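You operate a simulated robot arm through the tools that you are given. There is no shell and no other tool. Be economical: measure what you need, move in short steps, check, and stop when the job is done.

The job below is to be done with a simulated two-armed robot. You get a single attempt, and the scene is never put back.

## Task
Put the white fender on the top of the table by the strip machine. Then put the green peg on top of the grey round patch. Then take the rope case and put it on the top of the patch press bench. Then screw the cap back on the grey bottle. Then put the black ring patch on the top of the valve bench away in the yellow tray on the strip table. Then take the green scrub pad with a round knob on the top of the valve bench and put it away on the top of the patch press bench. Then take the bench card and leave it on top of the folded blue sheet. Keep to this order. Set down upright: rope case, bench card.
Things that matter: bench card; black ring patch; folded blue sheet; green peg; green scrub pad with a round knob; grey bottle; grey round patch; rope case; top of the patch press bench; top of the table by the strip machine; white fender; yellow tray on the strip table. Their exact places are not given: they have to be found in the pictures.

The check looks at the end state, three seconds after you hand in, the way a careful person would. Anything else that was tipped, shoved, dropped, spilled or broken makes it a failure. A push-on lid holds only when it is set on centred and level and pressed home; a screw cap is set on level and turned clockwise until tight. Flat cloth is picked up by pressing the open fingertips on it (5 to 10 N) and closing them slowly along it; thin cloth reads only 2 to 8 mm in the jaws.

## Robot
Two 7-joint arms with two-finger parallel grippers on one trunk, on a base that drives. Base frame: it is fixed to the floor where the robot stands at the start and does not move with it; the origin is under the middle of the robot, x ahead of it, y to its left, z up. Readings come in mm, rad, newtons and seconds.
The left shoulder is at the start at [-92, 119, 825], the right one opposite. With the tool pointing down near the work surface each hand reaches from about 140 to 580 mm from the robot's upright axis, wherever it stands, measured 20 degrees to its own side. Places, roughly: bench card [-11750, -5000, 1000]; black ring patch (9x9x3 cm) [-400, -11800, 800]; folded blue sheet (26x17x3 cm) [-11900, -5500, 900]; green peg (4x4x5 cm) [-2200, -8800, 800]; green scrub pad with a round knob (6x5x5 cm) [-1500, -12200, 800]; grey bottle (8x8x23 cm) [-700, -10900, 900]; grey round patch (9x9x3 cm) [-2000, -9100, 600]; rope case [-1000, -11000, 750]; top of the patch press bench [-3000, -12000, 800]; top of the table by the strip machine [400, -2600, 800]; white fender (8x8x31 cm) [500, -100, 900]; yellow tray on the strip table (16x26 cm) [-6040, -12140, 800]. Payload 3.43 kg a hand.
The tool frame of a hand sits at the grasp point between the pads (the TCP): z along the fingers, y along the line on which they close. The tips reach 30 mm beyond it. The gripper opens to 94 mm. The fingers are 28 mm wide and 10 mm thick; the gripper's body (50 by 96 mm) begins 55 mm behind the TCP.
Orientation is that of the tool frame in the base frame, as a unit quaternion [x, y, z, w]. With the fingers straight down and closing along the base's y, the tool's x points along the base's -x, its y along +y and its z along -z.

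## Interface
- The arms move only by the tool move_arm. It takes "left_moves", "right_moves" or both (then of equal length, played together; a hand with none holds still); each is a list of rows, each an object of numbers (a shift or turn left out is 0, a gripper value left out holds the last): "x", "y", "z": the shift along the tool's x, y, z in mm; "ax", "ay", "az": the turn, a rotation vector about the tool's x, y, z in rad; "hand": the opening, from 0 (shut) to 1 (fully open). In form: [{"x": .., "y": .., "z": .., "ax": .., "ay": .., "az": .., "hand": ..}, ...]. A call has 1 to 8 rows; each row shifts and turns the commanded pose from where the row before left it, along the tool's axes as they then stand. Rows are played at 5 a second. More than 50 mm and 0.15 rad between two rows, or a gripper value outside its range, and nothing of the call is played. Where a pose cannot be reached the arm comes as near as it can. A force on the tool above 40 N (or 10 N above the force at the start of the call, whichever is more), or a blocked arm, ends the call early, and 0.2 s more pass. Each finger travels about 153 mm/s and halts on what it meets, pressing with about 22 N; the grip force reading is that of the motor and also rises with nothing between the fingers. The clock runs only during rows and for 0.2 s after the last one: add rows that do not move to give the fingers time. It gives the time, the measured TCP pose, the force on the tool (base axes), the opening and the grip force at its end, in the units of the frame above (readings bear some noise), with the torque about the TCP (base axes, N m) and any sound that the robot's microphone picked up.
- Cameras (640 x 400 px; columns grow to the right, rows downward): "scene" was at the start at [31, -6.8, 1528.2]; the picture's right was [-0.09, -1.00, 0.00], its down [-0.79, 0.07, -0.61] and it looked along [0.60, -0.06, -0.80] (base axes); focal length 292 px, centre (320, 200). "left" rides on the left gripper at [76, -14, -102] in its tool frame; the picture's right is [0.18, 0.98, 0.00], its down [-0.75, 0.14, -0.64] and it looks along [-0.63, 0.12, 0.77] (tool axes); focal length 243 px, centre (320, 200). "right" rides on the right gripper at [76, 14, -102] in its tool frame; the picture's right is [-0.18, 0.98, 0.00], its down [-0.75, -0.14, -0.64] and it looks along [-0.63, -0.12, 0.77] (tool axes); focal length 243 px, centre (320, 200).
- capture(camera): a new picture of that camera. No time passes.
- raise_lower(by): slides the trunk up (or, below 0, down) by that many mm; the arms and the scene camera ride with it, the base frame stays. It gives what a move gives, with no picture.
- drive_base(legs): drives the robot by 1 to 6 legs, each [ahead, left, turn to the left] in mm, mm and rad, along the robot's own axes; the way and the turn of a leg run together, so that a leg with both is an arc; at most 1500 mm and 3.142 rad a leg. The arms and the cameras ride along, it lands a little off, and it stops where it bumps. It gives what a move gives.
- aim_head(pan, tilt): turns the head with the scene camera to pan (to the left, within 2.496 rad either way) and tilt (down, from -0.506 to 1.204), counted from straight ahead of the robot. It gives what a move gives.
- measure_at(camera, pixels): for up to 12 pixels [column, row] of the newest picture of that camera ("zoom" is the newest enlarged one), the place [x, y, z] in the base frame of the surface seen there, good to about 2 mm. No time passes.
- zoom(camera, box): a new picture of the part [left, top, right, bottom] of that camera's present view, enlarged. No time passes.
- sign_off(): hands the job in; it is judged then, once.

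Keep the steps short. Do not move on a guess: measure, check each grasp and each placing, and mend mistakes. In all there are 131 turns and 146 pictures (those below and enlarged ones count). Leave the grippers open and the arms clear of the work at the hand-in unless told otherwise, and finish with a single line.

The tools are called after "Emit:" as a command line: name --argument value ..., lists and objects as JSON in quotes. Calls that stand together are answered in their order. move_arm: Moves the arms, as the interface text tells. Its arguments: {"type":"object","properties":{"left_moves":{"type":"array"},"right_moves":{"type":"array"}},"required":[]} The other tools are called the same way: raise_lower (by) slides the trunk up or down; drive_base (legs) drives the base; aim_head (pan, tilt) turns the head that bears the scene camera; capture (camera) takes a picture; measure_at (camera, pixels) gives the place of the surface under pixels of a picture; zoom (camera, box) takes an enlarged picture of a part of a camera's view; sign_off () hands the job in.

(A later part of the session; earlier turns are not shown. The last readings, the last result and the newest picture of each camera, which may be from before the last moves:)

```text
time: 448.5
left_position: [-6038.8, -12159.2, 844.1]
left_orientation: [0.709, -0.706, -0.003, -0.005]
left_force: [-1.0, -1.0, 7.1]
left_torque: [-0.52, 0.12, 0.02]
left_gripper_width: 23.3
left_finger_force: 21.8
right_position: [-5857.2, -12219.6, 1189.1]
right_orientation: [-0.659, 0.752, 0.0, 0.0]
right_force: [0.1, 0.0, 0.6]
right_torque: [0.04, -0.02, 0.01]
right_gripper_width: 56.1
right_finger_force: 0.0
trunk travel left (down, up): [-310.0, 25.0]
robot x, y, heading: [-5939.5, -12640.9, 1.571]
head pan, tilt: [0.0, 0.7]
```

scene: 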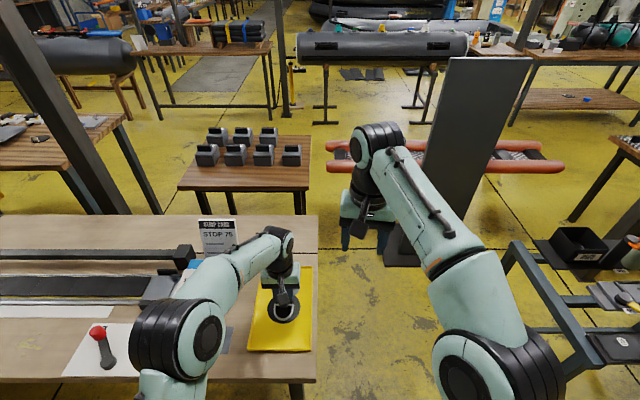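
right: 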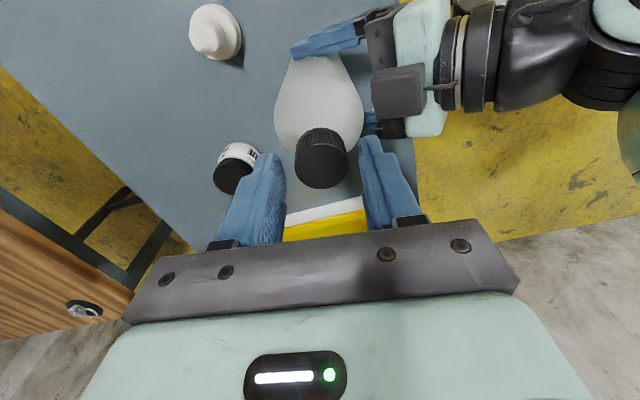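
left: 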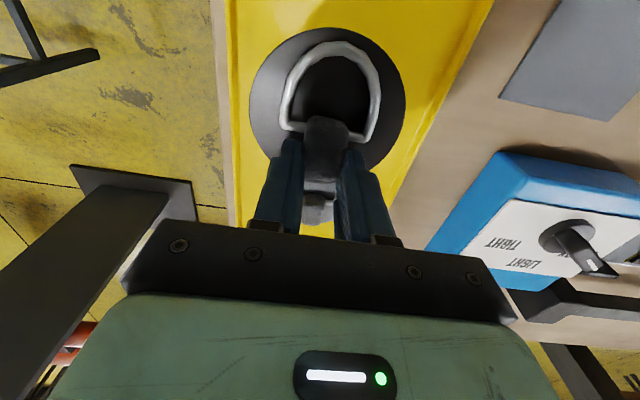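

It's in contact (7 N). I'll open and rise, then check.

Emit:
move_arm --left_moves '[{"hand": 0.5}, {}, {}, {"z": -30}, {"z": -45}, {"z": -45}, {"z": -45}, {}]'

Emit:
capture --camera "left"

```text
time: 450.3
left_position: [-6040.5, -12158.7, 1009.8]
left_orientation: [0.708, -0.707, -0.002, -0.003]
left_force: [-0.1, 0.1, -0.1]
left_torque: [0.02, 0.0, -0.05]
left_gripper_width: 47.1
left_finger_force: 0.1
right_position: [-5858.3, -12219.7, 1188.8]
right_orientation: [-0.66, 0.751, 0.0, 0.001]
right_force: [-0.2, -0.7, -0.1]
right_torque: [-0.02, -0.01, 0.04]
right_gripper_width: 56.5
right_finger_force: 0.0
trunk travel left (down, up): [-310.0, 25.0]
robot x, y, heading: [-5938.5, -12643.3, 1.569]
head pan, tilt: [0.0, 0.7]
```

```text
52 pictures are left
```

left: 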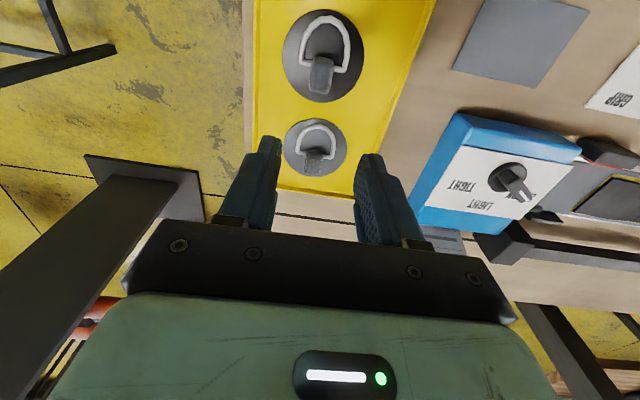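

The black ring patch lies in the yellow tray. Next is the scrub pad on the valve bench at about (-1500,-12200): I'll back off and sidestep right along the corridor, still facing +y.

Emit:
drive_base --legs '[[-230, 0, 0], [0, -1450, 0], [0, -1450, 0], [0, -1440, 0]]'

Emit:
capture --camera "scene"

```text
time: 489.3
left_position: [-1713.5, -12394.4, 1009.0]
left_orientation: [0.707, -0.707, -0.002, -0.003]
left_force: [-0.7, 0.7, 0.0]
left_torque: [0.0, 0.02, 0.03]
left_gripper_width: 47.0
left_finger_force: 0.1
right_position: [-1530.0, -12456.3, 1189.0]
right_orientation: [-0.659, 0.752, 0.0, 0.001]
right_force: [0.5, 0.0, 0.3]
right_torque: [0.01, 0.01, -0.02]
right_gripper_width: 56.4
right_finger_force: 0.1
trunk travel left (down, up): [-310.0, 25.0]
robot x, y, heading: [-1612.2, -12879.9, 1.574]
head pan, tilt: [0.0, 0.7]
```

```text
51 pictures are left
```

scene: 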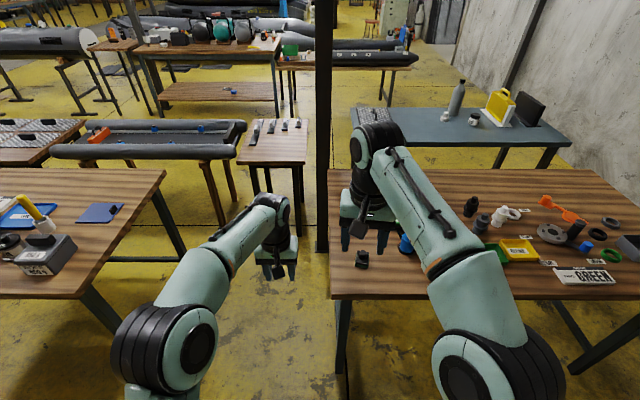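

I see a small dark knob thing at (362,258). I'll zoom in.

Emit:
zoom --camera "scene" --box '[335, 220, 435, 290]'

Emit:
measure_at --camera "scene" --pixels '[[362, 253], [362, 262], [355, 264], [369, 264], [405, 243], [400, 280], [440, 290]]'

```text
5.71 times, centred on (385, 255) of scene
```

zoom: 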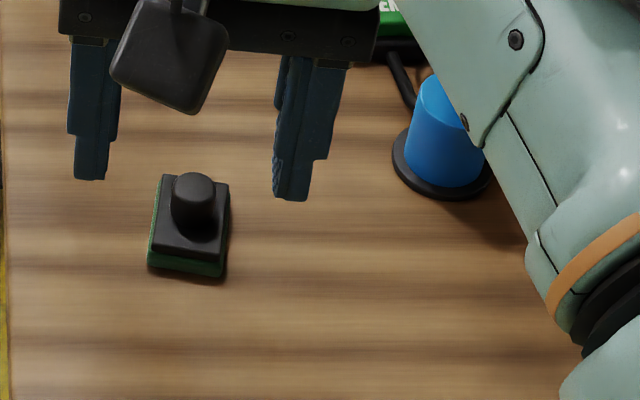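

```text
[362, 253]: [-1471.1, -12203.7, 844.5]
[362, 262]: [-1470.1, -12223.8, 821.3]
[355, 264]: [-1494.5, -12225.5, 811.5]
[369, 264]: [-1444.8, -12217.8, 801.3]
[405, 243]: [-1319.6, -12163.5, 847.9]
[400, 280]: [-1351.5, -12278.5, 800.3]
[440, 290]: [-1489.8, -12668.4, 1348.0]
```

It's the green scrub pad with a black round knob. I'll measure the knob and pad.

Emit:
measure_at --camera "zoom" --pixels '[[193, 185], [193, 175], [175, 200], [212, 200], [193, 215], [193, 240], [160, 200], [225, 200], [155, 245], [222, 250], [190, 268], [165, 180]]'

```text
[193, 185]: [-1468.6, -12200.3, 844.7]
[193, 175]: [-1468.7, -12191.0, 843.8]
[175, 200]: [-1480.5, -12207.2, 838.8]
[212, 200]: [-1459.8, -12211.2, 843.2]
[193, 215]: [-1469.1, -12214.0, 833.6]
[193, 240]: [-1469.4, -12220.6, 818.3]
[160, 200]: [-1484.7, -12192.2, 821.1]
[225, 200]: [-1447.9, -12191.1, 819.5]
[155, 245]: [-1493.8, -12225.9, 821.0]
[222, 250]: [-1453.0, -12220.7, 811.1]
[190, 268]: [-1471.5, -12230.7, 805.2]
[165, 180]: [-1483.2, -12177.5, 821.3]
```

The knob is Ø24 at (-1469,-12202), z 821–845. I'll drive 254 mm ahead and 61 mm right, straighten the right hand's yaw and lower to about z 930.

Emit:
drive_base --legs '[[254, -61, 0]]'

Emit:
move_arm --right_moves '[{"az": -0.131}, {"z": 45}, {"z": 45}, {"z": 45}, {"z": 45}, {"z": 45}, {"z": 35}, {}]'

Emit:
capture --camera "right"

```text
time: 491.2
left_position: [-1654.2, -12142.1, 1007.6]
left_orientation: [0.709, -0.705, -0.002, -0.003]
left_force: [-0.7, -0.6, -0.8]
left_torque: [-0.02, -0.03, 0.01]
left_gripper_width: 47.0
left_finger_force: 0.0
right_position: [-1470.6, -12201.5, 1187.9]
right_orientation: [-0.661, 0.75, 0.0, 0.0]
right_force: [-0.1, 0.3, 0.0]
right_torque: [-0.02, -0.01, 0.0]
right_gripper_width: 56.5
right_finger_force: 0.0
trunk travel left (down, up): [-310.0, 25.0]
robot x, y, heading: [-1553.5, -12625.0, 1.574]
head pan, tilt: [0.0, 0.7]
```

```text
time: 493.0
left_position: [-1655.0, -12143.7, 1008.4]
left_orientation: [0.709, -0.705, -0.002, -0.003]
left_force: [0.0, -0.6, -0.2]
left_torque: [-0.01, 0.0, 0.0]
left_gripper_width: 47.1
left_finger_force: 0.0
right_position: [-1472.4, -12203.6, 928.4]
right_orientation: [0.708, -0.706, 0.0, -0.001]
right_force: [0.2, 0.0, 0.5]
right_torque: [0.01, 0.02, 0.0]
right_gripper_width: 56.4
right_finger_force: 0.1
trunk travel left (down, up): [-310.0, 25.0]
robot x, y, heading: [-1554.5, -12624.3, 1.577]
head pan, tilt: [0.0, 0.7]
```

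```text
49 pictures are left
```

right: 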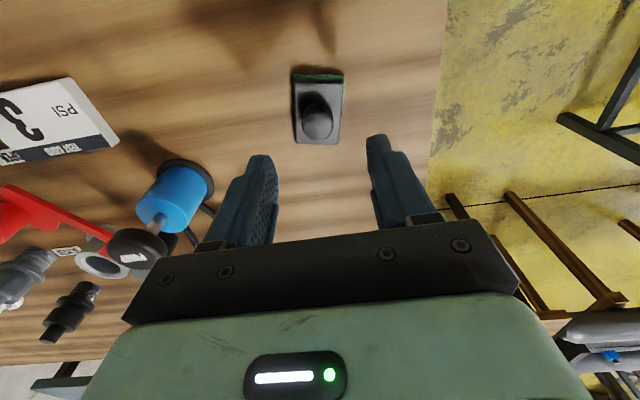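

It's centred. I'll lower 75 mm and close on the knob.

Emit:
move_arm --right_moves '[{"y": -3, "x": -1, "z": 40}, {"z": 35}, {}, {"hand": 0.05}, {}, {}, {}]'

Emit:
move_arm --right_moves '[{"z": -15}, {"z": -35}, {"z": -40}, {"z": -40}, {"z": -40}, {}]'

Emit:
capture --camera "right"

```text
time: 494.6
left_position: [-1653.8, -12141.5, 1010.1]
left_orientation: [0.708, -0.706, -0.002, -0.004]
left_force: [-0.7, -0.2, 0.1]
left_torque: [0.0, 0.01, -0.02]
left_gripper_width: 46.9
left_finger_force: 0.0
right_position: [-1468.4, -12201.6, 854.5]
right_orientation: [0.709, -0.705, 0.0, 0.001]
right_force: [0.4, -0.7, 1.0]
right_torque: [-0.01, 0.0, 0.04]
right_gripper_width: 24.7
right_finger_force: 22.1
trunk travel left (down, up): [-310.0, 25.0]
robot x, y, heading: [-1553.1, -12625.3, 1.575]
head pan, tilt: [0.0, 0.7]
```

```text
time: 496.0
left_position: [-1655.9, -12142.4, 1008.1]
left_orientation: [0.708, -0.706, -0.002, -0.003]
left_force: [0.3, 0.3, 0.2]
left_torque: [0.01, 0.02, 0.01]
left_gripper_width: 46.9
left_finger_force: 0.1
right_position: [-1468.5, -12201.4, 1022.4]
right_orientation: [0.708, -0.706, 0.0, 0.001]
right_force: [-0.3, 0.9, -0.4]
right_torque: [-0.02, 0.0, -0.03]
right_gripper_width: 24.6
right_finger_force: 22.2
trunk travel left (down, up): [-310.0, 25.0]
robot x, y, heading: [-1552.0, -12626.4, 1.573]
head pan, tilt: [0.0, 0.7]
```

```text
48 pictures are left
```

right: 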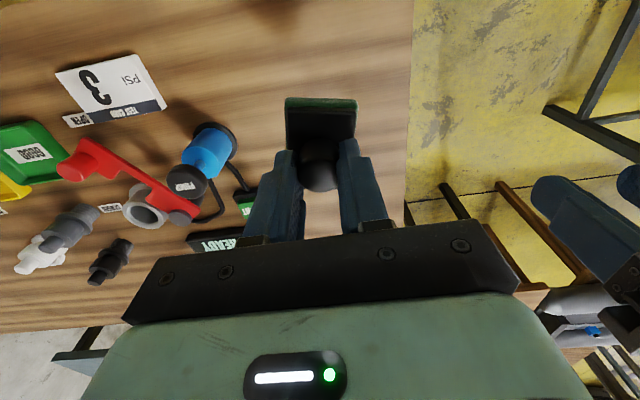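

The pad is held by its knob. I'll back off, go left to the press bench and bring it over (-2420,-12233), right of the rope case.

Emit:
drive_base --legs '[[-250, 0, 0], [0, 952, 0]]'

Emit:
capture --camera "scene"

```text
time: 506.2
left_position: [-2623.6, -12394.3, 1009.0]
left_orientation: [0.707, -0.707, -0.002, -0.003]
left_force: [0.0, 0.0, -0.2]
left_torque: [-0.03, -0.01, 0.03]
left_gripper_width: 47.1
left_finger_force: 0.1
right_position: [-2437.4, -12454.5, 1023.9]
right_orientation: [-0.706, 0.708, 0.0, 0.0]
right_force: [0.2, 0.3, -1.0]
right_torque: [-0.01, 0.0, -0.01]
right_gripper_width: 24.8
right_finger_force: 22.0
trunk travel left (down, up): [-310.0, 25.0]
robot x, y, heading: [-2527.1, -12876.6, 1.568]
head pan, tilt: [0.0, 0.7]
```

```text
47 pictures are left
```

scene: 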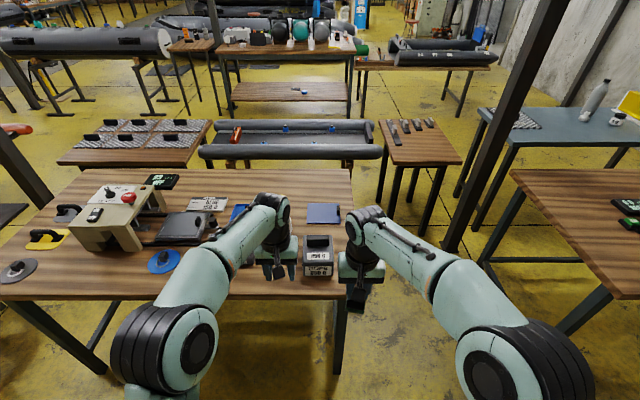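

I'll measure the case's right side and the free strip up to the bench's edge.

Emit:
measure_at --camera "scene" --pixels '[[333, 265], [305, 265], [337, 277], [348, 205], [340, 235], [345, 220], [319, 240], [330, 250]]'

```text
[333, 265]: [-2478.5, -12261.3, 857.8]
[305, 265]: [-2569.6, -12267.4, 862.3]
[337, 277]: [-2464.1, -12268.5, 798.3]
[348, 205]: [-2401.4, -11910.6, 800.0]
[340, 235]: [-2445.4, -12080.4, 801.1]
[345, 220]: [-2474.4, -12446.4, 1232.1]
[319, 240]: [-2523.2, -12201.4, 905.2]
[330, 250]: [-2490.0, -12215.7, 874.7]
```

The strip between case (x -2478) and edge (x -2372) fits the pad at x -2418. I'll drive in and lower the hand most of the way.

Emit:
drive_base --legs '[[221, -19, 0]]'

Emit:
move_arm --right_moves '[{"z": 40}, {"z": 40}, {"z": 35}, {}]'

Emit:
capture --camera "right"

Emit:
capture --camera "scene"

```text
time: 507.9
left_position: [-2605.7, -12177.6, 1007.5]
left_orientation: [0.708, -0.706, -0.002, -0.003]
left_force: [0.0, -0.4, -0.7]
left_torque: [-0.01, -0.03, 0.01]
left_gripper_width: 47.2
left_finger_force: 0.0
right_position: [-2420.2, -12237.7, 1021.6]
right_orientation: [-0.707, 0.708, 0.001, 0.0]
right_force: [0.1, 0.8, -0.6]
right_torque: [0.01, -0.01, 0.03]
right_gripper_width: 24.5
right_finger_force: 22.4
trunk travel left (down, up): [-310.0, 25.0]
robot x, y, heading: [-2504.2, -12658.5, 1.574]
head pan, tilt: [0.0, 0.7]
```

```text
time: 508.9
left_position: [-2604.2, -12178.1, 1008.6]
left_orientation: [0.708, -0.707, -0.002, -0.003]
left_force: [0.6, 0.1, 0.2]
left_torque: [0.0, 0.0, 0.0]
left_gripper_width: 46.9
left_finger_force: 0.1
right_position: [-2419.1, -12237.8, 907.9]
right_orientation: [0.707, -0.707, -0.001, 0.0]
right_force: [-0.3, 0.4, -0.7]
right_torque: [0.05, 0.01, 0.03]
right_gripper_width: 24.3
right_finger_force: 22.3
trunk travel left (down, up): [-310.0, 25.0]
robot x, y, heading: [-2508.9, -12658.5, 1.575]
head pan, tilt: [0.0, 0.7]
```

```text
46 pictures are left
```

right: 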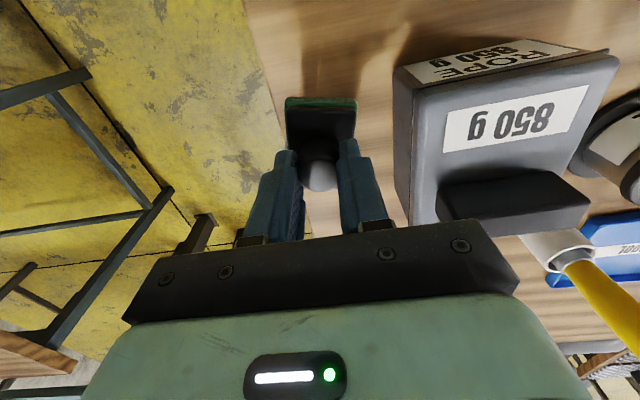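

```text
45 pictures are left
```

scene: 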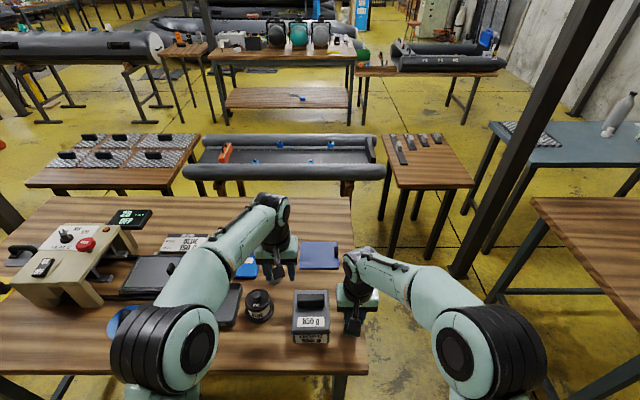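

There's clearance on both sides. I'll lower 50 mm and creep to contact.

Emit:
move_arm --right_moves '[{"z": 30}, {"z": 20}, {}, {"z": 1.5}, {"z": 1.5}, {"z": 1.5}, {}]'

```text
time: 510.5
left_position: [-2605.3, -12176.2, 1009.3]
left_orientation: [0.708, -0.707, -0.003, -0.003]
left_force: [0.3, -0.1, -0.3]
left_torque: [-0.02, 0.0, 0.04]
left_gripper_width: 47.0
left_finger_force: 0.1
right_position: [-2419.3, -12238.1, 854.7]
right_orientation: [-0.707, 0.707, 0.001, 0.001]
right_force: [-0.1, -0.4, 8.6]
right_torque: [-0.1, -0.04, -0.01]
right_gripper_width: 24.8
right_finger_force: 21.7
trunk travel left (down, up): [-310.0, 25.0]
robot x, y, heading: [-2505.0, -12660.2, 1.572]
head pan, tilt: [0.0, 0.7]
```

It's in contact (8.6 N). I'll open and rise, then check.

Emit:
move_arm --right_moves '[{"hand": 0.45}, {}, {}, {"z": -30}, {"z": -45}, {"z": -45}, {"z": -45}, {}]'

Emit:
capture --camera "right"

```text
time: 512.3
left_position: [-2605.3, -12177.4, 1009.1]
left_orientation: [0.708, -0.706, -0.002, -0.003]
left_force: [0.2, 0.7, -0.6]
left_torque: [-0.05, 0.01, -0.01]
left_gripper_width: 47.2
left_finger_force: 0.0
right_position: [-2418.0, -12239.1, 1021.3]
right_orientation: [-0.707, 0.707, -0.001, 0.0]
right_force: [-0.4, 0.4, 0.3]
right_torque: [0.0, 0.0, 0.0]
right_gripper_width: 42.1
right_finger_force: 0.1
trunk travel left (down, up): [-310.0, 25.0]
robot x, y, heading: [-2504.4, -12661.8, 1.575]
head pan, tilt: [0.0, 0.7]
```

```text
44 pictures are left
```

right: 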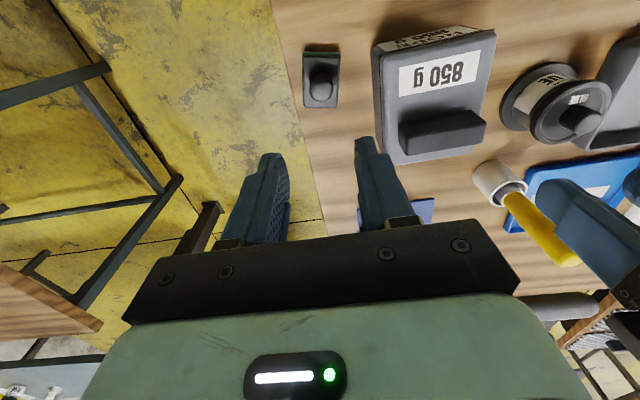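

The scrub pad stands on the press bench. The last job is the bench card at about (-11750,-5000). I'll back off, turn left to face -x and drive west along the corridor, then look.

Emit:
drive_base --legs '[[-250, 0, 0], [0, 0, 1.567], [1490, 0, 0], [1490, 0, 0], [1490, 0, 0], [1000, 0, 0]]'

Emit:
aim_head --pan -0.4 --tilt 0.25

Emit:
capture --camera "scene"

```text
time: 543.4
left_position: [-8409.0, -12780.5, 1007.8]
left_orientation: [1.0, -0.022, -0.003, -0.001]
left_force: [0.0, -0.2, 0.3]
left_torque: [0.01, -0.01, 0.04]
left_gripper_width: 46.9
left_finger_force: 0.1
right_position: [-8338.4, -12596.9, 1018.9]
right_orientation: [1.0, -0.022, -0.001, 0.0]
right_force: [0.4, -0.6, -0.5]
right_torque: [0.02, 0.03, -0.01]
right_gripper_width: 42.5
right_finger_force: 0.1
trunk travel left (down, up): [-310.0, 25.0]
robot x, y, heading: [-7919.6, -12702.3, 3.098]
head pan, tilt: [0.0, 0.7]
```

```text
time: 544.2
left_position: [-8407.3, -12781.5, 1008.2]
left_orientation: [1.0, -0.023, -0.004, -0.001]
left_force: [0.3, -0.1, 0.0]
left_torque: [-0.01, -0.03, -0.02]
left_gripper_width: 47.1
left_finger_force: 0.0
right_position: [-8338.6, -12596.1, 1019.4]
right_orientation: [1.0, -0.022, 0.0, 0.0]
right_force: [-0.1, -0.6, 0.0]
right_torque: [0.01, 0.01, -0.01]
right_gripper_width: 42.4
right_finger_force: 0.1
trunk travel left (down, up): [-310.0, 25.0]
robot x, y, heading: [-7921.6, -12700.5, 3.095]
head pan, tilt: [-0.4, 0.25]
```

```text
43 pictures are left
```

scene: 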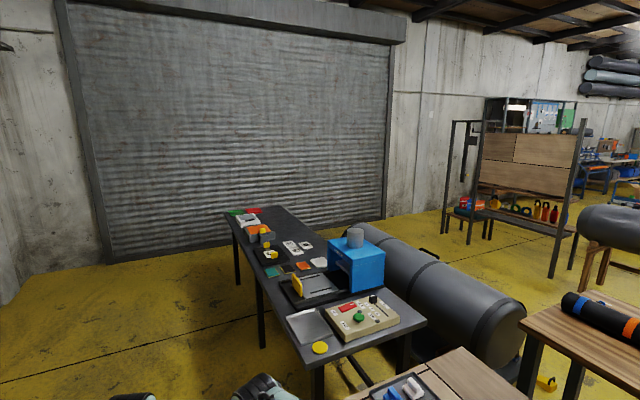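

There's a passage around the west end, between the black table and the roller door. I'll measure it and the obstacles beyond.

Emit:
measure_at --camera "scene" --pixels '[[228, 212], [240, 285], [290, 235], [200, 245], [380, 215], [350, 225], [440, 240], [420, 230], [555, 275], [600, 160], [395, 215], [450, 265]]'

Emit:
zoom --camera "scene" --box '[420, 60, 640, 260]'

```text
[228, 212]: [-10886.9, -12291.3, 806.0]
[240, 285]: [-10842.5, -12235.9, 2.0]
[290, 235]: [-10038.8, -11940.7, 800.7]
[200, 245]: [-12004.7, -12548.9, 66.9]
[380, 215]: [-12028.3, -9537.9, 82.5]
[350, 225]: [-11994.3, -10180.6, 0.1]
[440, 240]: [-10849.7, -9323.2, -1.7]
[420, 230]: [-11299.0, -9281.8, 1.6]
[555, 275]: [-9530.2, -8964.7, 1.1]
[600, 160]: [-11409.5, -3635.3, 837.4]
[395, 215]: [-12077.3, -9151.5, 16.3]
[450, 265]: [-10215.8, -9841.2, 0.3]
```

```text
2.00 times, centred on (530, 160) of scene
```

zoom: 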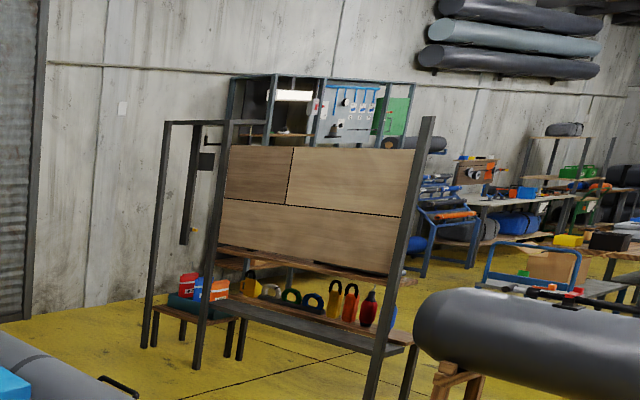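

The passage at x ≈ -11400 is over 1 m wide. I'll drive west, turn right to face +y at the corner, and advance past the table, then look.

Emit:
drive_base --legs '[[0, 0, 0.046], [1480, 40, 0], [1480, 40, 0], [500, 0, 0], [0, 0, -1.571], [1000, 0, 0]]'

Emit:
aim_head --pan -0.1 --tilt 0.25

Emit:
capture --camera "scene"

```text
time: 570.0
left_position: [-11633.8, -11418.8, 1008.6]
left_orientation: [0.742, -0.671, -0.002, -0.003]
left_force: [0.7, 0.9, -0.3]
left_torque: [0.01, 0.0, 0.02]
left_gripper_width: 46.9
left_finger_force: 0.0
right_position: [-11442.0, -11461.8, 1019.8]
right_orientation: [0.742, -0.67, 0.0, 0.0]
right_force: [0.8, 0.7, -0.8]
right_torque: [-0.02, -0.01, 0.0]
right_gripper_width: 42.5
right_finger_force: 0.1
trunk travel left (down, up): [-310.0, 25.0]
robot x, y, heading: [-11481.0, -11889.6, 1.673]
head pan, tilt: [-0.4, 0.25]
```

```text
time: 570.9
left_position: [-11634.9, -11420.0, 1008.2]
left_orientation: [0.742, -0.67, -0.002, -0.003]
left_force: [0.2, -0.6, 0.1]
left_torque: [0.01, -0.01, -0.03]
left_gripper_width: 46.8
left_finger_force: 0.2
right_position: [-11442.2, -11461.0, 1020.2]
right_orientation: [0.742, -0.671, 0.0, -0.001]
right_force: [-0.5, 0.0, 0.8]
right_torque: [-0.04, 0.0, -0.03]
right_gripper_width: 42.3
right_finger_force: 0.0
trunk travel left (down, up): [-310.0, 25.0]
robot x, y, heading: [-11487.3, -11891.9, 1.674]
head pan, tilt: [-0.099, 0.25]
```

```text
41 pictures are left
```

scene: 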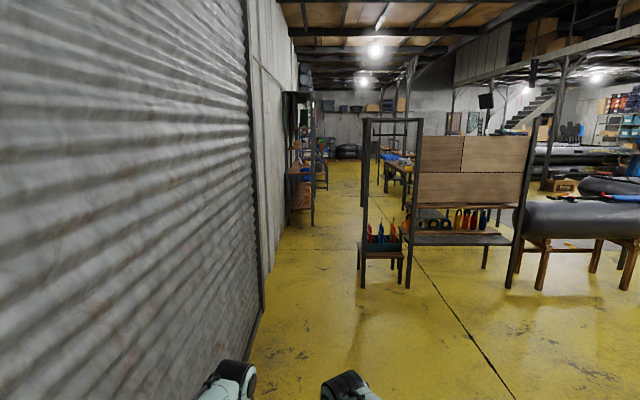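

There's an aisle north along the west wall, with shelving at (300,170) on the left and the rack at (385,200) on the right. I'll measure both.

Emit:
measure_at --camera "scene" --pixels '[[312, 222], [288, 222], [363, 285], [402, 280], [360, 250], [327, 180], [322, 190], [300, 180], [382, 160], [390, 195], [270, 260], [340, 175]]'

Emit:
zoom --camera "scene" --box '[270, 80, 430, 240]'

```text
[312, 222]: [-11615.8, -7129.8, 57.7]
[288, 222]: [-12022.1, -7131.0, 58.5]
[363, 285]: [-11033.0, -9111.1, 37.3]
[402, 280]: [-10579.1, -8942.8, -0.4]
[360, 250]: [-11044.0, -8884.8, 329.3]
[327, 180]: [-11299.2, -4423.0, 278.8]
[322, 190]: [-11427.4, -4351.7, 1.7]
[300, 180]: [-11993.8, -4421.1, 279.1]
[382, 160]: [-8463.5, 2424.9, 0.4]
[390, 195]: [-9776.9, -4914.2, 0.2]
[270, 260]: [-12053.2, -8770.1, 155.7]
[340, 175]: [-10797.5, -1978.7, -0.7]
```

```text
2.50 times, centred on (350, 160) of scene
```

zoom: 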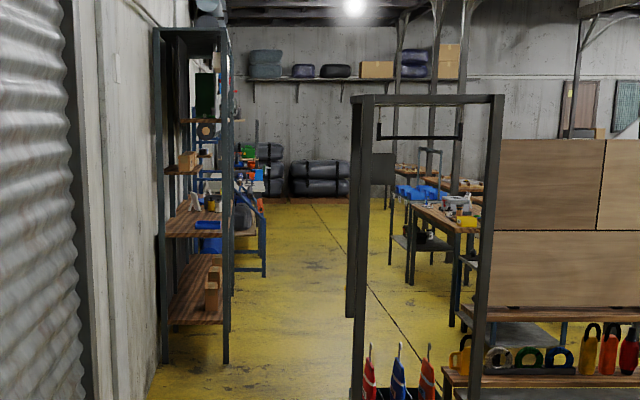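

The shelving starts at y -7130 with front x -11616, and the rack stands at x ≥ -11060 near y -9100. I'll drive north along x ≈ -11500, then shift right before the shelving.

Emit:
drive_base --legs '[[0, 0, -0.103], [1500, 0, 0], [1500, 0, 0], [950, 0, 0], [300, -450, 0], [900, 0, 0]]'

Emit:
aim_head --pan 0.6 --tilt 0.35

Emit:
capture --camera "scene"

```text
time: 598.8
left_position: [-11042.7, -6279.1, 1007.8]
left_orientation: [-0.701, 0.713, 0.002, 0.003]
left_force: [0.8, 1.0, 0.7]
left_torque: [-0.02, -0.01, -0.01]
left_gripper_width: 47.0
left_finger_force: 0.1
right_position: [-10855.7, -6342.9, 1020.2]
right_orientation: [-0.701, 0.714, 0.0, -0.001]
right_force: [0.3, 0.0, -0.5]
right_torque: [0.0, 0.0, -0.01]
right_gripper_width: 42.2
right_finger_force: 0.2
trunk travel left (down, up): [-310.0, 25.0]
robot x, y, heading: [-10949.1, -6761.4, 1.557]
head pan, tilt: [-0.099, 0.25]
```

```text
time: 599.9
left_position: [-11042.7, -6278.0, 1007.9]
left_orientation: [-0.701, 0.713, 0.002, 0.002]
left_force: [0.9, 0.6, -1.0]
left_torque: [0.0, -0.02, 0.03]
left_gripper_width: 47.0
left_finger_force: 0.1
right_position: [-10857.2, -6342.9, 1020.5]
right_orientation: [-0.701, 0.713, 0.001, 0.0]
right_force: [-0.3, -0.8, 0.0]
right_torque: [-0.01, -0.05, 0.0]
right_gripper_width: 42.0
right_finger_force: 0.2
trunk travel left (down, up): [-310.0, 25.0]
robot x, y, heading: [-10951.9, -6760.8, 1.562]
head pan, tilt: [0.6, 0.351]
```

```text
39 pictures are left
```

scene: 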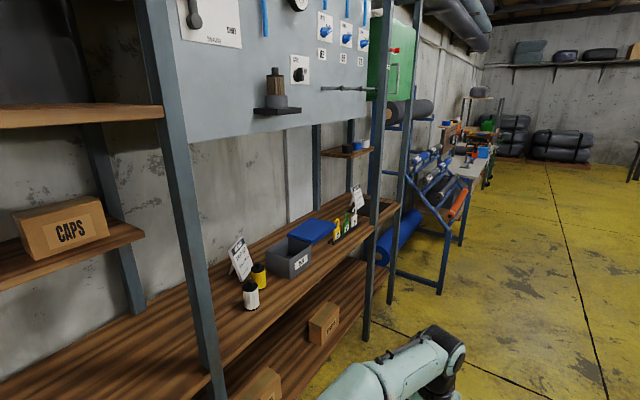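

I see a folded blue sheet at (313,231) and two standing cards at (241,260) and (358,198). I'll zoom in and measure them.

Emit:
zoom --camera "scene" --box '[210, 170, 390, 320]'

Emit:
measure_at --camera "scene" --pixels '[[313, 228], [295, 238], [328, 235], [310, 222], [241, 260], [358, 197], [325, 252], [290, 258], [370, 150], [340, 225], [365, 300], [300, 275]]'

```text
2.67 times, centred on (300, 245) of scene
```

zoom: 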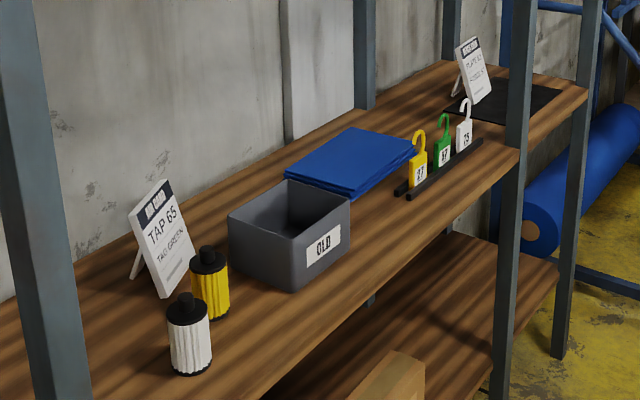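

```text
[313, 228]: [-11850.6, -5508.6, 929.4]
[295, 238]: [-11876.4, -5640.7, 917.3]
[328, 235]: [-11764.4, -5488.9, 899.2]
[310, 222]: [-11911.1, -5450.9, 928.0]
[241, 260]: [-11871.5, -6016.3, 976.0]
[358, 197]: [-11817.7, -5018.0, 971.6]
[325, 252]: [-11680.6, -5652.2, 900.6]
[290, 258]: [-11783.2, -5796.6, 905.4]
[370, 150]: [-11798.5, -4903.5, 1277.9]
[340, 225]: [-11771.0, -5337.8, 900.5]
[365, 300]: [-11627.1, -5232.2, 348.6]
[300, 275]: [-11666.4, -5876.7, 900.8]
```

The card at (-11818,-5018) matches the given place; the folded sheet's top is at about z 929. I'll drive up alongside and turn left to face the shelf there.

Emit:
drive_base --legs '[[1480, 0, 0], [150, 0, 0], [0, 0, 1.58]]'

Emit:
aim_head --pan 0.0 --tilt 0.5

Emit:
capture --camera "scene"

```text
time: 611.9
left_position: [-11390.3, -5235.6, 1008.0]
left_orientation: [1.0, -0.017, -0.004, -0.001]
left_force: [-0.2, 0.6, -0.1]
left_torque: [0.01, -0.02, -0.01]
left_gripper_width: 47.0
left_finger_force: 0.1
right_position: [-11322.8, -5051.2, 1019.0]
right_orientation: [1.0, -0.018, 0.0, 0.001]
right_force: [0.0, -1.2, -0.1]
right_torque: [0.0, 0.01, 0.01]
right_gripper_width: 42.0
right_finger_force: 0.0
trunk travel left (down, up): [-310.0, 25.0]
robot x, y, heading: [-10906.3, -5148.1, 3.108]
head pan, tilt: [0.6, 0.351]
```

```text
time: 612.9
left_position: [-11389.3, -5236.1, 1009.0]
left_orientation: [1.0, -0.016, -0.003, -0.001]
left_force: [0.5, -0.1, -1.2]
left_torque: [-0.03, 0.01, -0.01]
left_gripper_width: 47.2
left_finger_force: 0.1
right_position: [-11323.0, -5051.5, 1020.6]
right_orientation: [1.0, -0.018, 0.001, 0.0]
right_force: [-0.1, -0.5, -0.1]
right_torque: [0.0, -0.05, 0.02]
right_gripper_width: 42.2
right_finger_force: 0.2
trunk travel left (down, up): [-310.0, 25.0]
robot x, y, heading: [-10907.2, -5152.5, 3.11]
head pan, tilt: [0.0, 0.499]
```

```text
37 pictures are left
```

scene: 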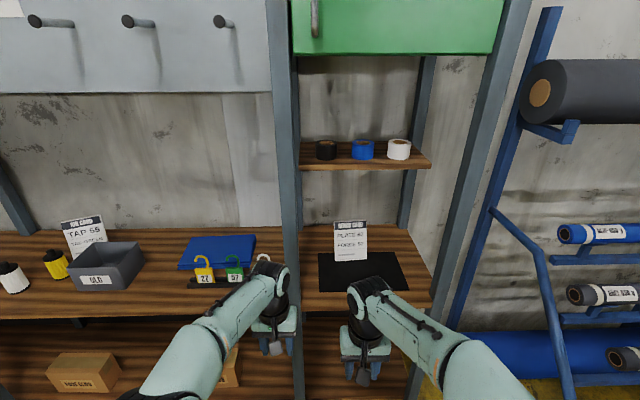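

I'll zoom to read both cards.

Emit:
zoom --camera "scene" --box '[290, 190, 440, 310]'

Emit:
measure_at --camera "zoom" --pixels '[[255, 125], [195, 130], [320, 130], [255, 280], [200, 280], [318, 280], [255, 200], [300, 340], [460, 350], [255, 110], [140, 280], [330, 255]]'

Emit:
zoom --camera "scene" --box '[40, 200, 290, 310]'

Emit:
measure_at --camera "zoom" --pixels '[[420, 90], [540, 90], [360, 165], [520, 170], [450, 125], [480, 85], [400, 190], [500, 190], [505, 140]]'

```text
3.33 times, centred on (365, 250) of scene
```

zoom: 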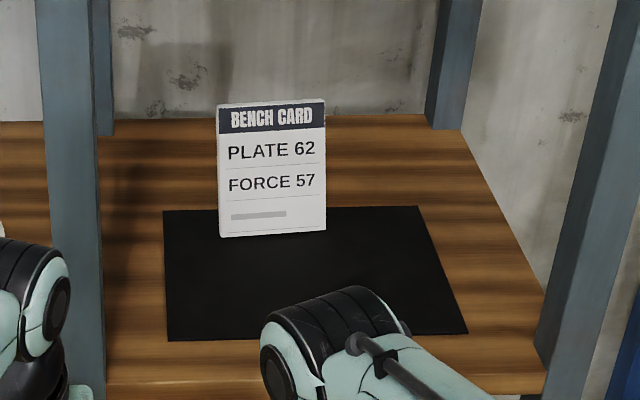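

```text
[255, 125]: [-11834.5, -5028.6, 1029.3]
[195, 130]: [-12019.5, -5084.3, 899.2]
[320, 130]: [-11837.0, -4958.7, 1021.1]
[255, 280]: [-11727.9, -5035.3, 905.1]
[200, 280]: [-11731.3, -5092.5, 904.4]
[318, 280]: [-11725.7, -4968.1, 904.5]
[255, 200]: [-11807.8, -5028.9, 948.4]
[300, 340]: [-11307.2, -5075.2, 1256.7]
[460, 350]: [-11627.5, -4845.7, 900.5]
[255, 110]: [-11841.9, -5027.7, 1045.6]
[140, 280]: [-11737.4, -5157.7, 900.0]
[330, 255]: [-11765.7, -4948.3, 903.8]
```

```text
2.56 times, centred on (165, 255) of scene
```

zoom: 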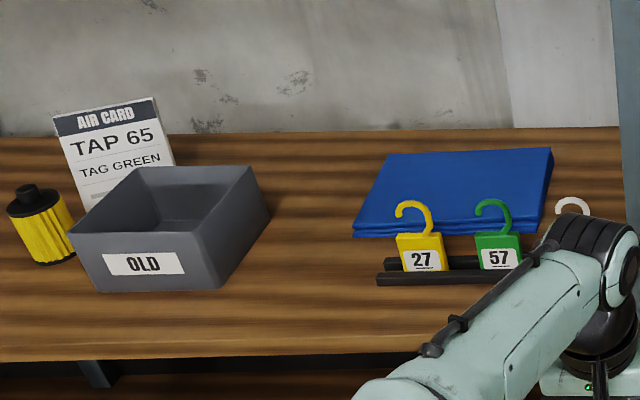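

```text
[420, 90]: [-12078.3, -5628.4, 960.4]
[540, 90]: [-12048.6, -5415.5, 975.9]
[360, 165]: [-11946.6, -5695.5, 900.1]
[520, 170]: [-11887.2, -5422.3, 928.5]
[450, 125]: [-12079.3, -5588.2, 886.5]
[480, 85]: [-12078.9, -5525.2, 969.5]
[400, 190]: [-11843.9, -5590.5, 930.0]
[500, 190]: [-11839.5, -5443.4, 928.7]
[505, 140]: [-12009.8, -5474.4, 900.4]
```

The right one reads BENCH CARD: about 116 mm wide, 145 mm high, leaning back. There is a small shelf above it, so I need its geometry, and the posts'.

Emit:
aim_head --pan 0.0 --tilt 0.45

Emit:
capture --camera "scene"

Emit:
measure_at --camera "scene" --pixels '[[365, 170], [365, 176], [365, 180], [310, 178], [428, 176], [400, 50], [300, 300], [450, 290], [288, 200], [450, 200], [408, 200], [365, 64]]'

```text
time: 613.6
left_position: [-11389.8, -5236.4, 1008.9]
left_orientation: [1.0, -0.016, -0.004, 0.0]
left_force: [-0.2, 0.4, -0.1]
left_torque: [-0.02, 0.0, 0.0]
left_gripper_width: 46.6
left_finger_force: 0.1
right_position: [-11322.3, -5049.7, 1019.8]
right_orientation: [1.0, -0.017, 0.001, 0.0]
right_force: [0.7, -0.3, 0.5]
right_torque: [-0.03, -0.02, 0.02]
right_gripper_width: 42.3
right_finger_force: 0.1
trunk travel left (down, up): [-310.0, 25.0]
robot x, y, heading: [-10906.2, -5152.5, 3.113]
head pan, tilt: [0.0, 0.45]
```

```text
34 pictures are left
```

scene: 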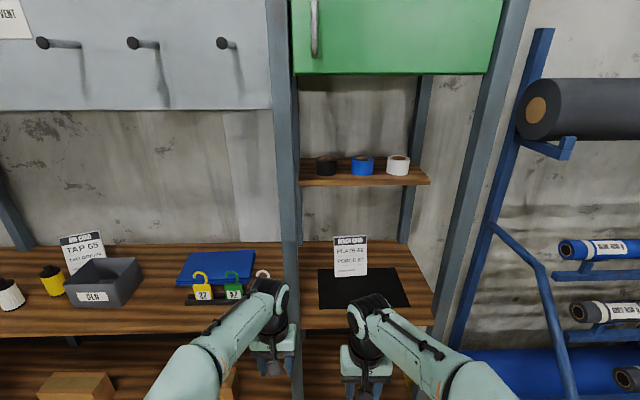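

```text
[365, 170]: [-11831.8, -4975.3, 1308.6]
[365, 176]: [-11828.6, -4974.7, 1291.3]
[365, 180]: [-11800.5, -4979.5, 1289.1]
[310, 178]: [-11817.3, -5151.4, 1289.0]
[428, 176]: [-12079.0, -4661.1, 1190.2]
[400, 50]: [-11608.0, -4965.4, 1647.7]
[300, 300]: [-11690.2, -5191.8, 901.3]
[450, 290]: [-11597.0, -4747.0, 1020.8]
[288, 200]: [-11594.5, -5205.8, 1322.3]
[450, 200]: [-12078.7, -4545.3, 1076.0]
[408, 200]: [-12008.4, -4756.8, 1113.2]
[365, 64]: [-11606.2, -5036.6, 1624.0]
```

The shelf underside above the card is at z ≈1289 with its front at x ≈ -11815, and posts at y -5206 and -4747. I plan to pinch the card's upper right corner from up-right at about 37° tilt. First I'll measure the panel, padlocks and sheet where the card will go.

Emit:
measure_at --camera "scene" --pixels '[[220, 106], [120, 108], [220, 115], [222, 42], [200, 272], [232, 272], [262, 272], [205, 297], [180, 282], [255, 252], [252, 270], [195, 252]]'

Emit:
drive_base --legs '[[150, 0, 0.03]]'

Emit:
move_arm --right_moves '[{"az": -0.15}, {"az": -0.15}, {"az": -0.15}, {"az": -0.15}, {"az": -0.15}, {"az": -0.15}, {"az": -0.15}, {"az": -0.15}]' --left_moves '[{"x": 25, "z": -10}, {"x": 25, "z": -10}, {"x": 25}, {"x": 25}, {}, {}, {}, {}]'

Emit:
move_arm --right_moves '[{"az": -0.15, "hand": 0.5}, {"az": -0.15}, {"az": -0.03}, {"ay": -0.15, "z": -20}, {"ay": -0.15, "z": -20}, {"ay": -0.15}, {"ay": -0.15}, {"ay": -0.04}]'

Emit:
move_arm --right_moves '[{"az": 0.14}, {"az": 0.07, "ax": -0.1}, {}]'

Emit:
capture --camera "scene"

```text
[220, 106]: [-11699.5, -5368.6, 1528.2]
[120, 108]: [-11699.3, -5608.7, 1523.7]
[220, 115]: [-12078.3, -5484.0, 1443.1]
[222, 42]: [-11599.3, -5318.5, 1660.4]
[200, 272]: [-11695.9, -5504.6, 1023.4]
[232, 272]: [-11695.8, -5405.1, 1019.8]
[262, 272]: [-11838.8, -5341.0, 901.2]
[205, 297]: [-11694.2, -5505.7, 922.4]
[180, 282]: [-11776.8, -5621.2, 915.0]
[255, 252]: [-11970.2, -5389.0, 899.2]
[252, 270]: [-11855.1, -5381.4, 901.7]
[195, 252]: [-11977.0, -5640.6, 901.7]
```

```text
time: 614.9
left_position: [-11537.9, -5247.6, 1008.9]
left_orientation: [1.0, -0.001, -0.004, -0.001]
left_force: [-0.1, -0.7, 0.2]
left_torque: [-0.01, -0.04, -0.01]
left_gripper_width: 47.0
left_finger_force: 0.1
right_position: [-11475.9, -5061.0, 1019.2]
right_orientation: [1.0, -0.002, -0.001, 0.001]
right_force: [0.5, 1.2, -0.2]
right_torque: [0.04, 0.01, 0.0]
right_gripper_width: 42.2
right_finger_force: 0.0
trunk travel left (down, up): [-310.0, 25.0]
robot x, y, heading: [-11053.4, -5150.5, 3.137]
head pan, tilt: [0.0, 0.45]
```

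```text
time: 616.7
left_position: [-11439.3, -5249.3, 1028.4]
left_orientation: [1.0, -0.002, -0.004, -0.001]
left_force: [-0.4, 0.1, 0.9]
left_torque: [-0.01, -0.02, 0.01]
left_gripper_width: 47.1
left_finger_force: 0.1
right_position: [-11475.2, -5060.1, 1019.6]
right_orientation: [0.826, 0.563, 0.0, 0.0]
right_force: [0.3, 0.5, -0.1]
right_torque: [0.01, -0.03, 0.01]
right_gripper_width: 42.2
right_finger_force: 0.2
trunk travel left (down, up): [-310.0, 25.0]
robot x, y, heading: [-11059.7, -5151.0, 3.135]
head pan, tilt: [0.0, 0.45]
```

```text
time: 618.5
left_position: [-11439.7, -5247.6, 1030.0]
left_orientation: [1.0, -0.002, -0.004, 0.0]
left_force: [-0.4, 0.2, -0.3]
left_torque: [0.01, 0.0, 0.02]
left_gripper_width: 46.9
left_finger_force: 0.0
right_position: [-11475.0, -5058.2, 1059.5]
right_orientation: [0.686, 0.656, -0.228, 0.218]
right_force: [0.5, 0.1, 0.1]
right_torque: [0.0, 0.01, 0.02]
right_gripper_width: 47.1
right_finger_force: 0.1
trunk travel left (down, up): [-310.0, 25.0]
robot x, y, heading: [-11054.5, -5153.4, 3.138]
head pan, tilt: [0.0, 0.45]
```

```text
time: 619.3
left_position: [-11439.5, -5248.9, 1028.7]
left_orientation: [1.0, -0.002, -0.004, -0.001]
left_force: [-0.1, 0.7, -0.6]
left_torque: [0.01, 0.02, 0.03]
left_gripper_width: 47.1
left_finger_force: 0.0
right_position: [-11475.1, -5057.6, 1059.4]
right_orientation: [0.739, 0.589, -0.173, 0.277]
right_force: [0.2, -0.5, -0.5]
right_torque: [-0.01, -0.02, -0.01]
right_gripper_width: 47.0
right_finger_force: 0.1
trunk travel left (down, up): [-310.0, 25.0]
robot x, y, heading: [-11053.3, -5152.6, 3.142]
head pan, tilt: [0.0, 0.45]
```

```text
33 pictures are left
```

scene: 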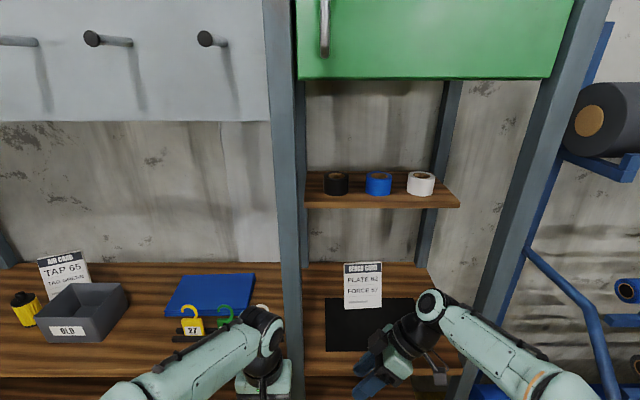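

Above the sheet there's only a panel at z 1525, so it's free; padlock hooks reach z 1023. The right hand's tilt is as planned. I'll retract the left hand away from the post, then drive 270 mm in and look.

Emit:
move_arm --left_moves '[{"x": 30, "y": 25}, {"x": 30, "y": 25}, {"x": 30, "y": 25}, {"x": 30, "y": 25}, {"x": 25}, {}]'

Emit:
drive_base --legs '[[270, -50, 0]]'

Emit:
capture --camera "scene"

Emit:
capture --camera "right"

```text
time: 620.7
left_position: [-11293.3, -5350.1, 1027.5]
left_orientation: [1.0, 0.0, -0.003, -0.001]
left_force: [-0.2, -1.2, 0.1]
left_torque: [0.0, 0.03, 0.04]
left_gripper_width: 47.0
left_finger_force: 0.1
right_position: [-11475.3, -5056.8, 1059.7]
right_orientation: [0.739, 0.589, -0.174, 0.276]
right_force: [-0.2, 0.5, -0.3]
right_torque: [0.0, 0.0, -0.02]
right_gripper_width: 46.9
right_finger_force: 0.0
trunk travel left (down, up): [-310.0, 25.0]
robot x, y, heading: [-11055.7, -5146.0, 3.136]
head pan, tilt: [0.0, 0.45]
```

```text
time: 622.8
left_position: [-11563.9, -5294.0, 1026.2]
left_orientation: [1.0, -0.004, -0.003, -0.001]
left_force: [-0.4, 1.0, -0.8]
left_torque: [-0.01, -0.01, -0.02]
left_gripper_width: 47.0
left_finger_force: 0.1
right_position: [-11743.3, -5000.9, 1058.7]
right_orientation: [0.741, 0.587, -0.173, 0.276]
right_force: [-0.1, -0.6, -0.1]
right_torque: [0.02, 0.03, 0.0]
right_gripper_width: 47.1
right_finger_force: 0.1
trunk travel left (down, up): [-310.0, 25.0]
robot x, y, heading: [-11326.3, -5093.9, 3.129]
head pan, tilt: [0.0, 0.45]
stopped in leg 1: the robot was blocked; the commanded pose is now the measured one
```

```text
32 pictures are left
```

scene: 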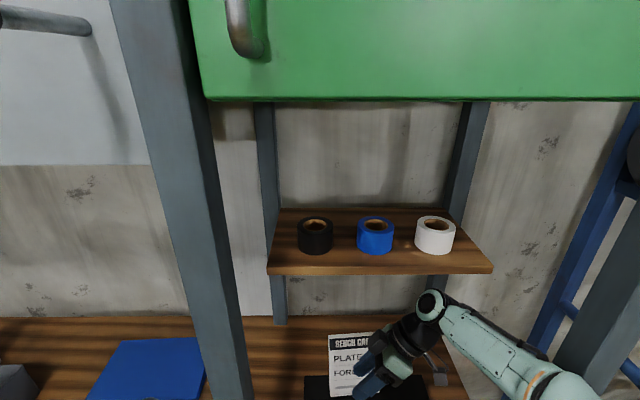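

```text
31 pictures are left
```

right: 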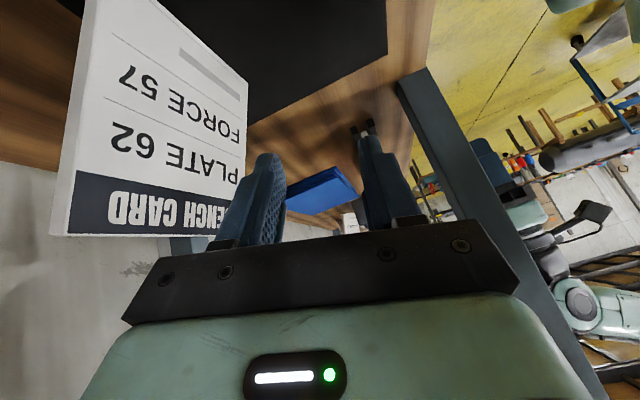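

I was stopped right at the end of the leg (about 270 mm from the posts). The hand is in front of the card. I'll measure the card's right edge and top in this hand view and tilt the head to see it.

Emit:
measure_at --camera "right" --pixels '[[70, 220], [90, 120], [100, 30], [200, 225], [62, 150], [75, 80], [55, 225], [150, 225], [230, 100], [58, 190]]'

Emit:
zoom --camera "right" --box '[30, 0, 130, 250]'

Emit:
aim_head --pan -0.2 --tilt 0.75

Emit:
capture --camera "scene"

```text
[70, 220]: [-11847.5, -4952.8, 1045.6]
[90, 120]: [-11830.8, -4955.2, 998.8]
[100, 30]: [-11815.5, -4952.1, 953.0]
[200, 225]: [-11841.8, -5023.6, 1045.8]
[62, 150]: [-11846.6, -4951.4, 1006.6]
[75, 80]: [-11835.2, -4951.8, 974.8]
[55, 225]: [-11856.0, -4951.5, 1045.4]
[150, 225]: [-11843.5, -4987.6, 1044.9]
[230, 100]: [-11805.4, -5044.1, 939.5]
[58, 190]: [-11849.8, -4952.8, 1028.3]
```

```text
1.60 times, centred on (80, 125) of right
```

zoom: 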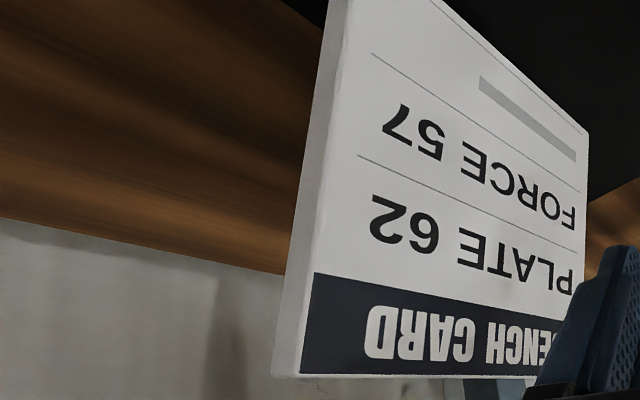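

```text
time: 623.6
left_position: [-11562.5, -5293.6, 1027.0]
left_orientation: [1.0, -0.005, -0.004, -0.002]
left_force: [-0.2, 0.1, 0.7]
left_torque: [0.01, 0.02, -0.01]
left_gripper_width: 47.1
left_finger_force: 0.0
right_position: [-11745.2, -5000.7, 1059.6]
right_orientation: [0.741, 0.587, -0.173, 0.276]
right_force: [0.3, 0.3, 0.3]
right_torque: [-0.04, -0.01, 0.0]
right_gripper_width: 47.0
right_finger_force: 0.1
trunk travel left (down, up): [-310.0, 25.0]
robot x, y, heading: [-11326.1, -5095.7, 3.132]
head pan, tilt: [-0.201, 0.75]
```

```text
29 pictures are left
5 turns are left
```

scene: 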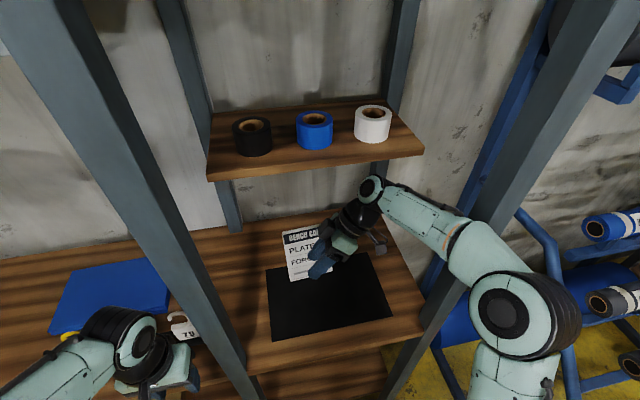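

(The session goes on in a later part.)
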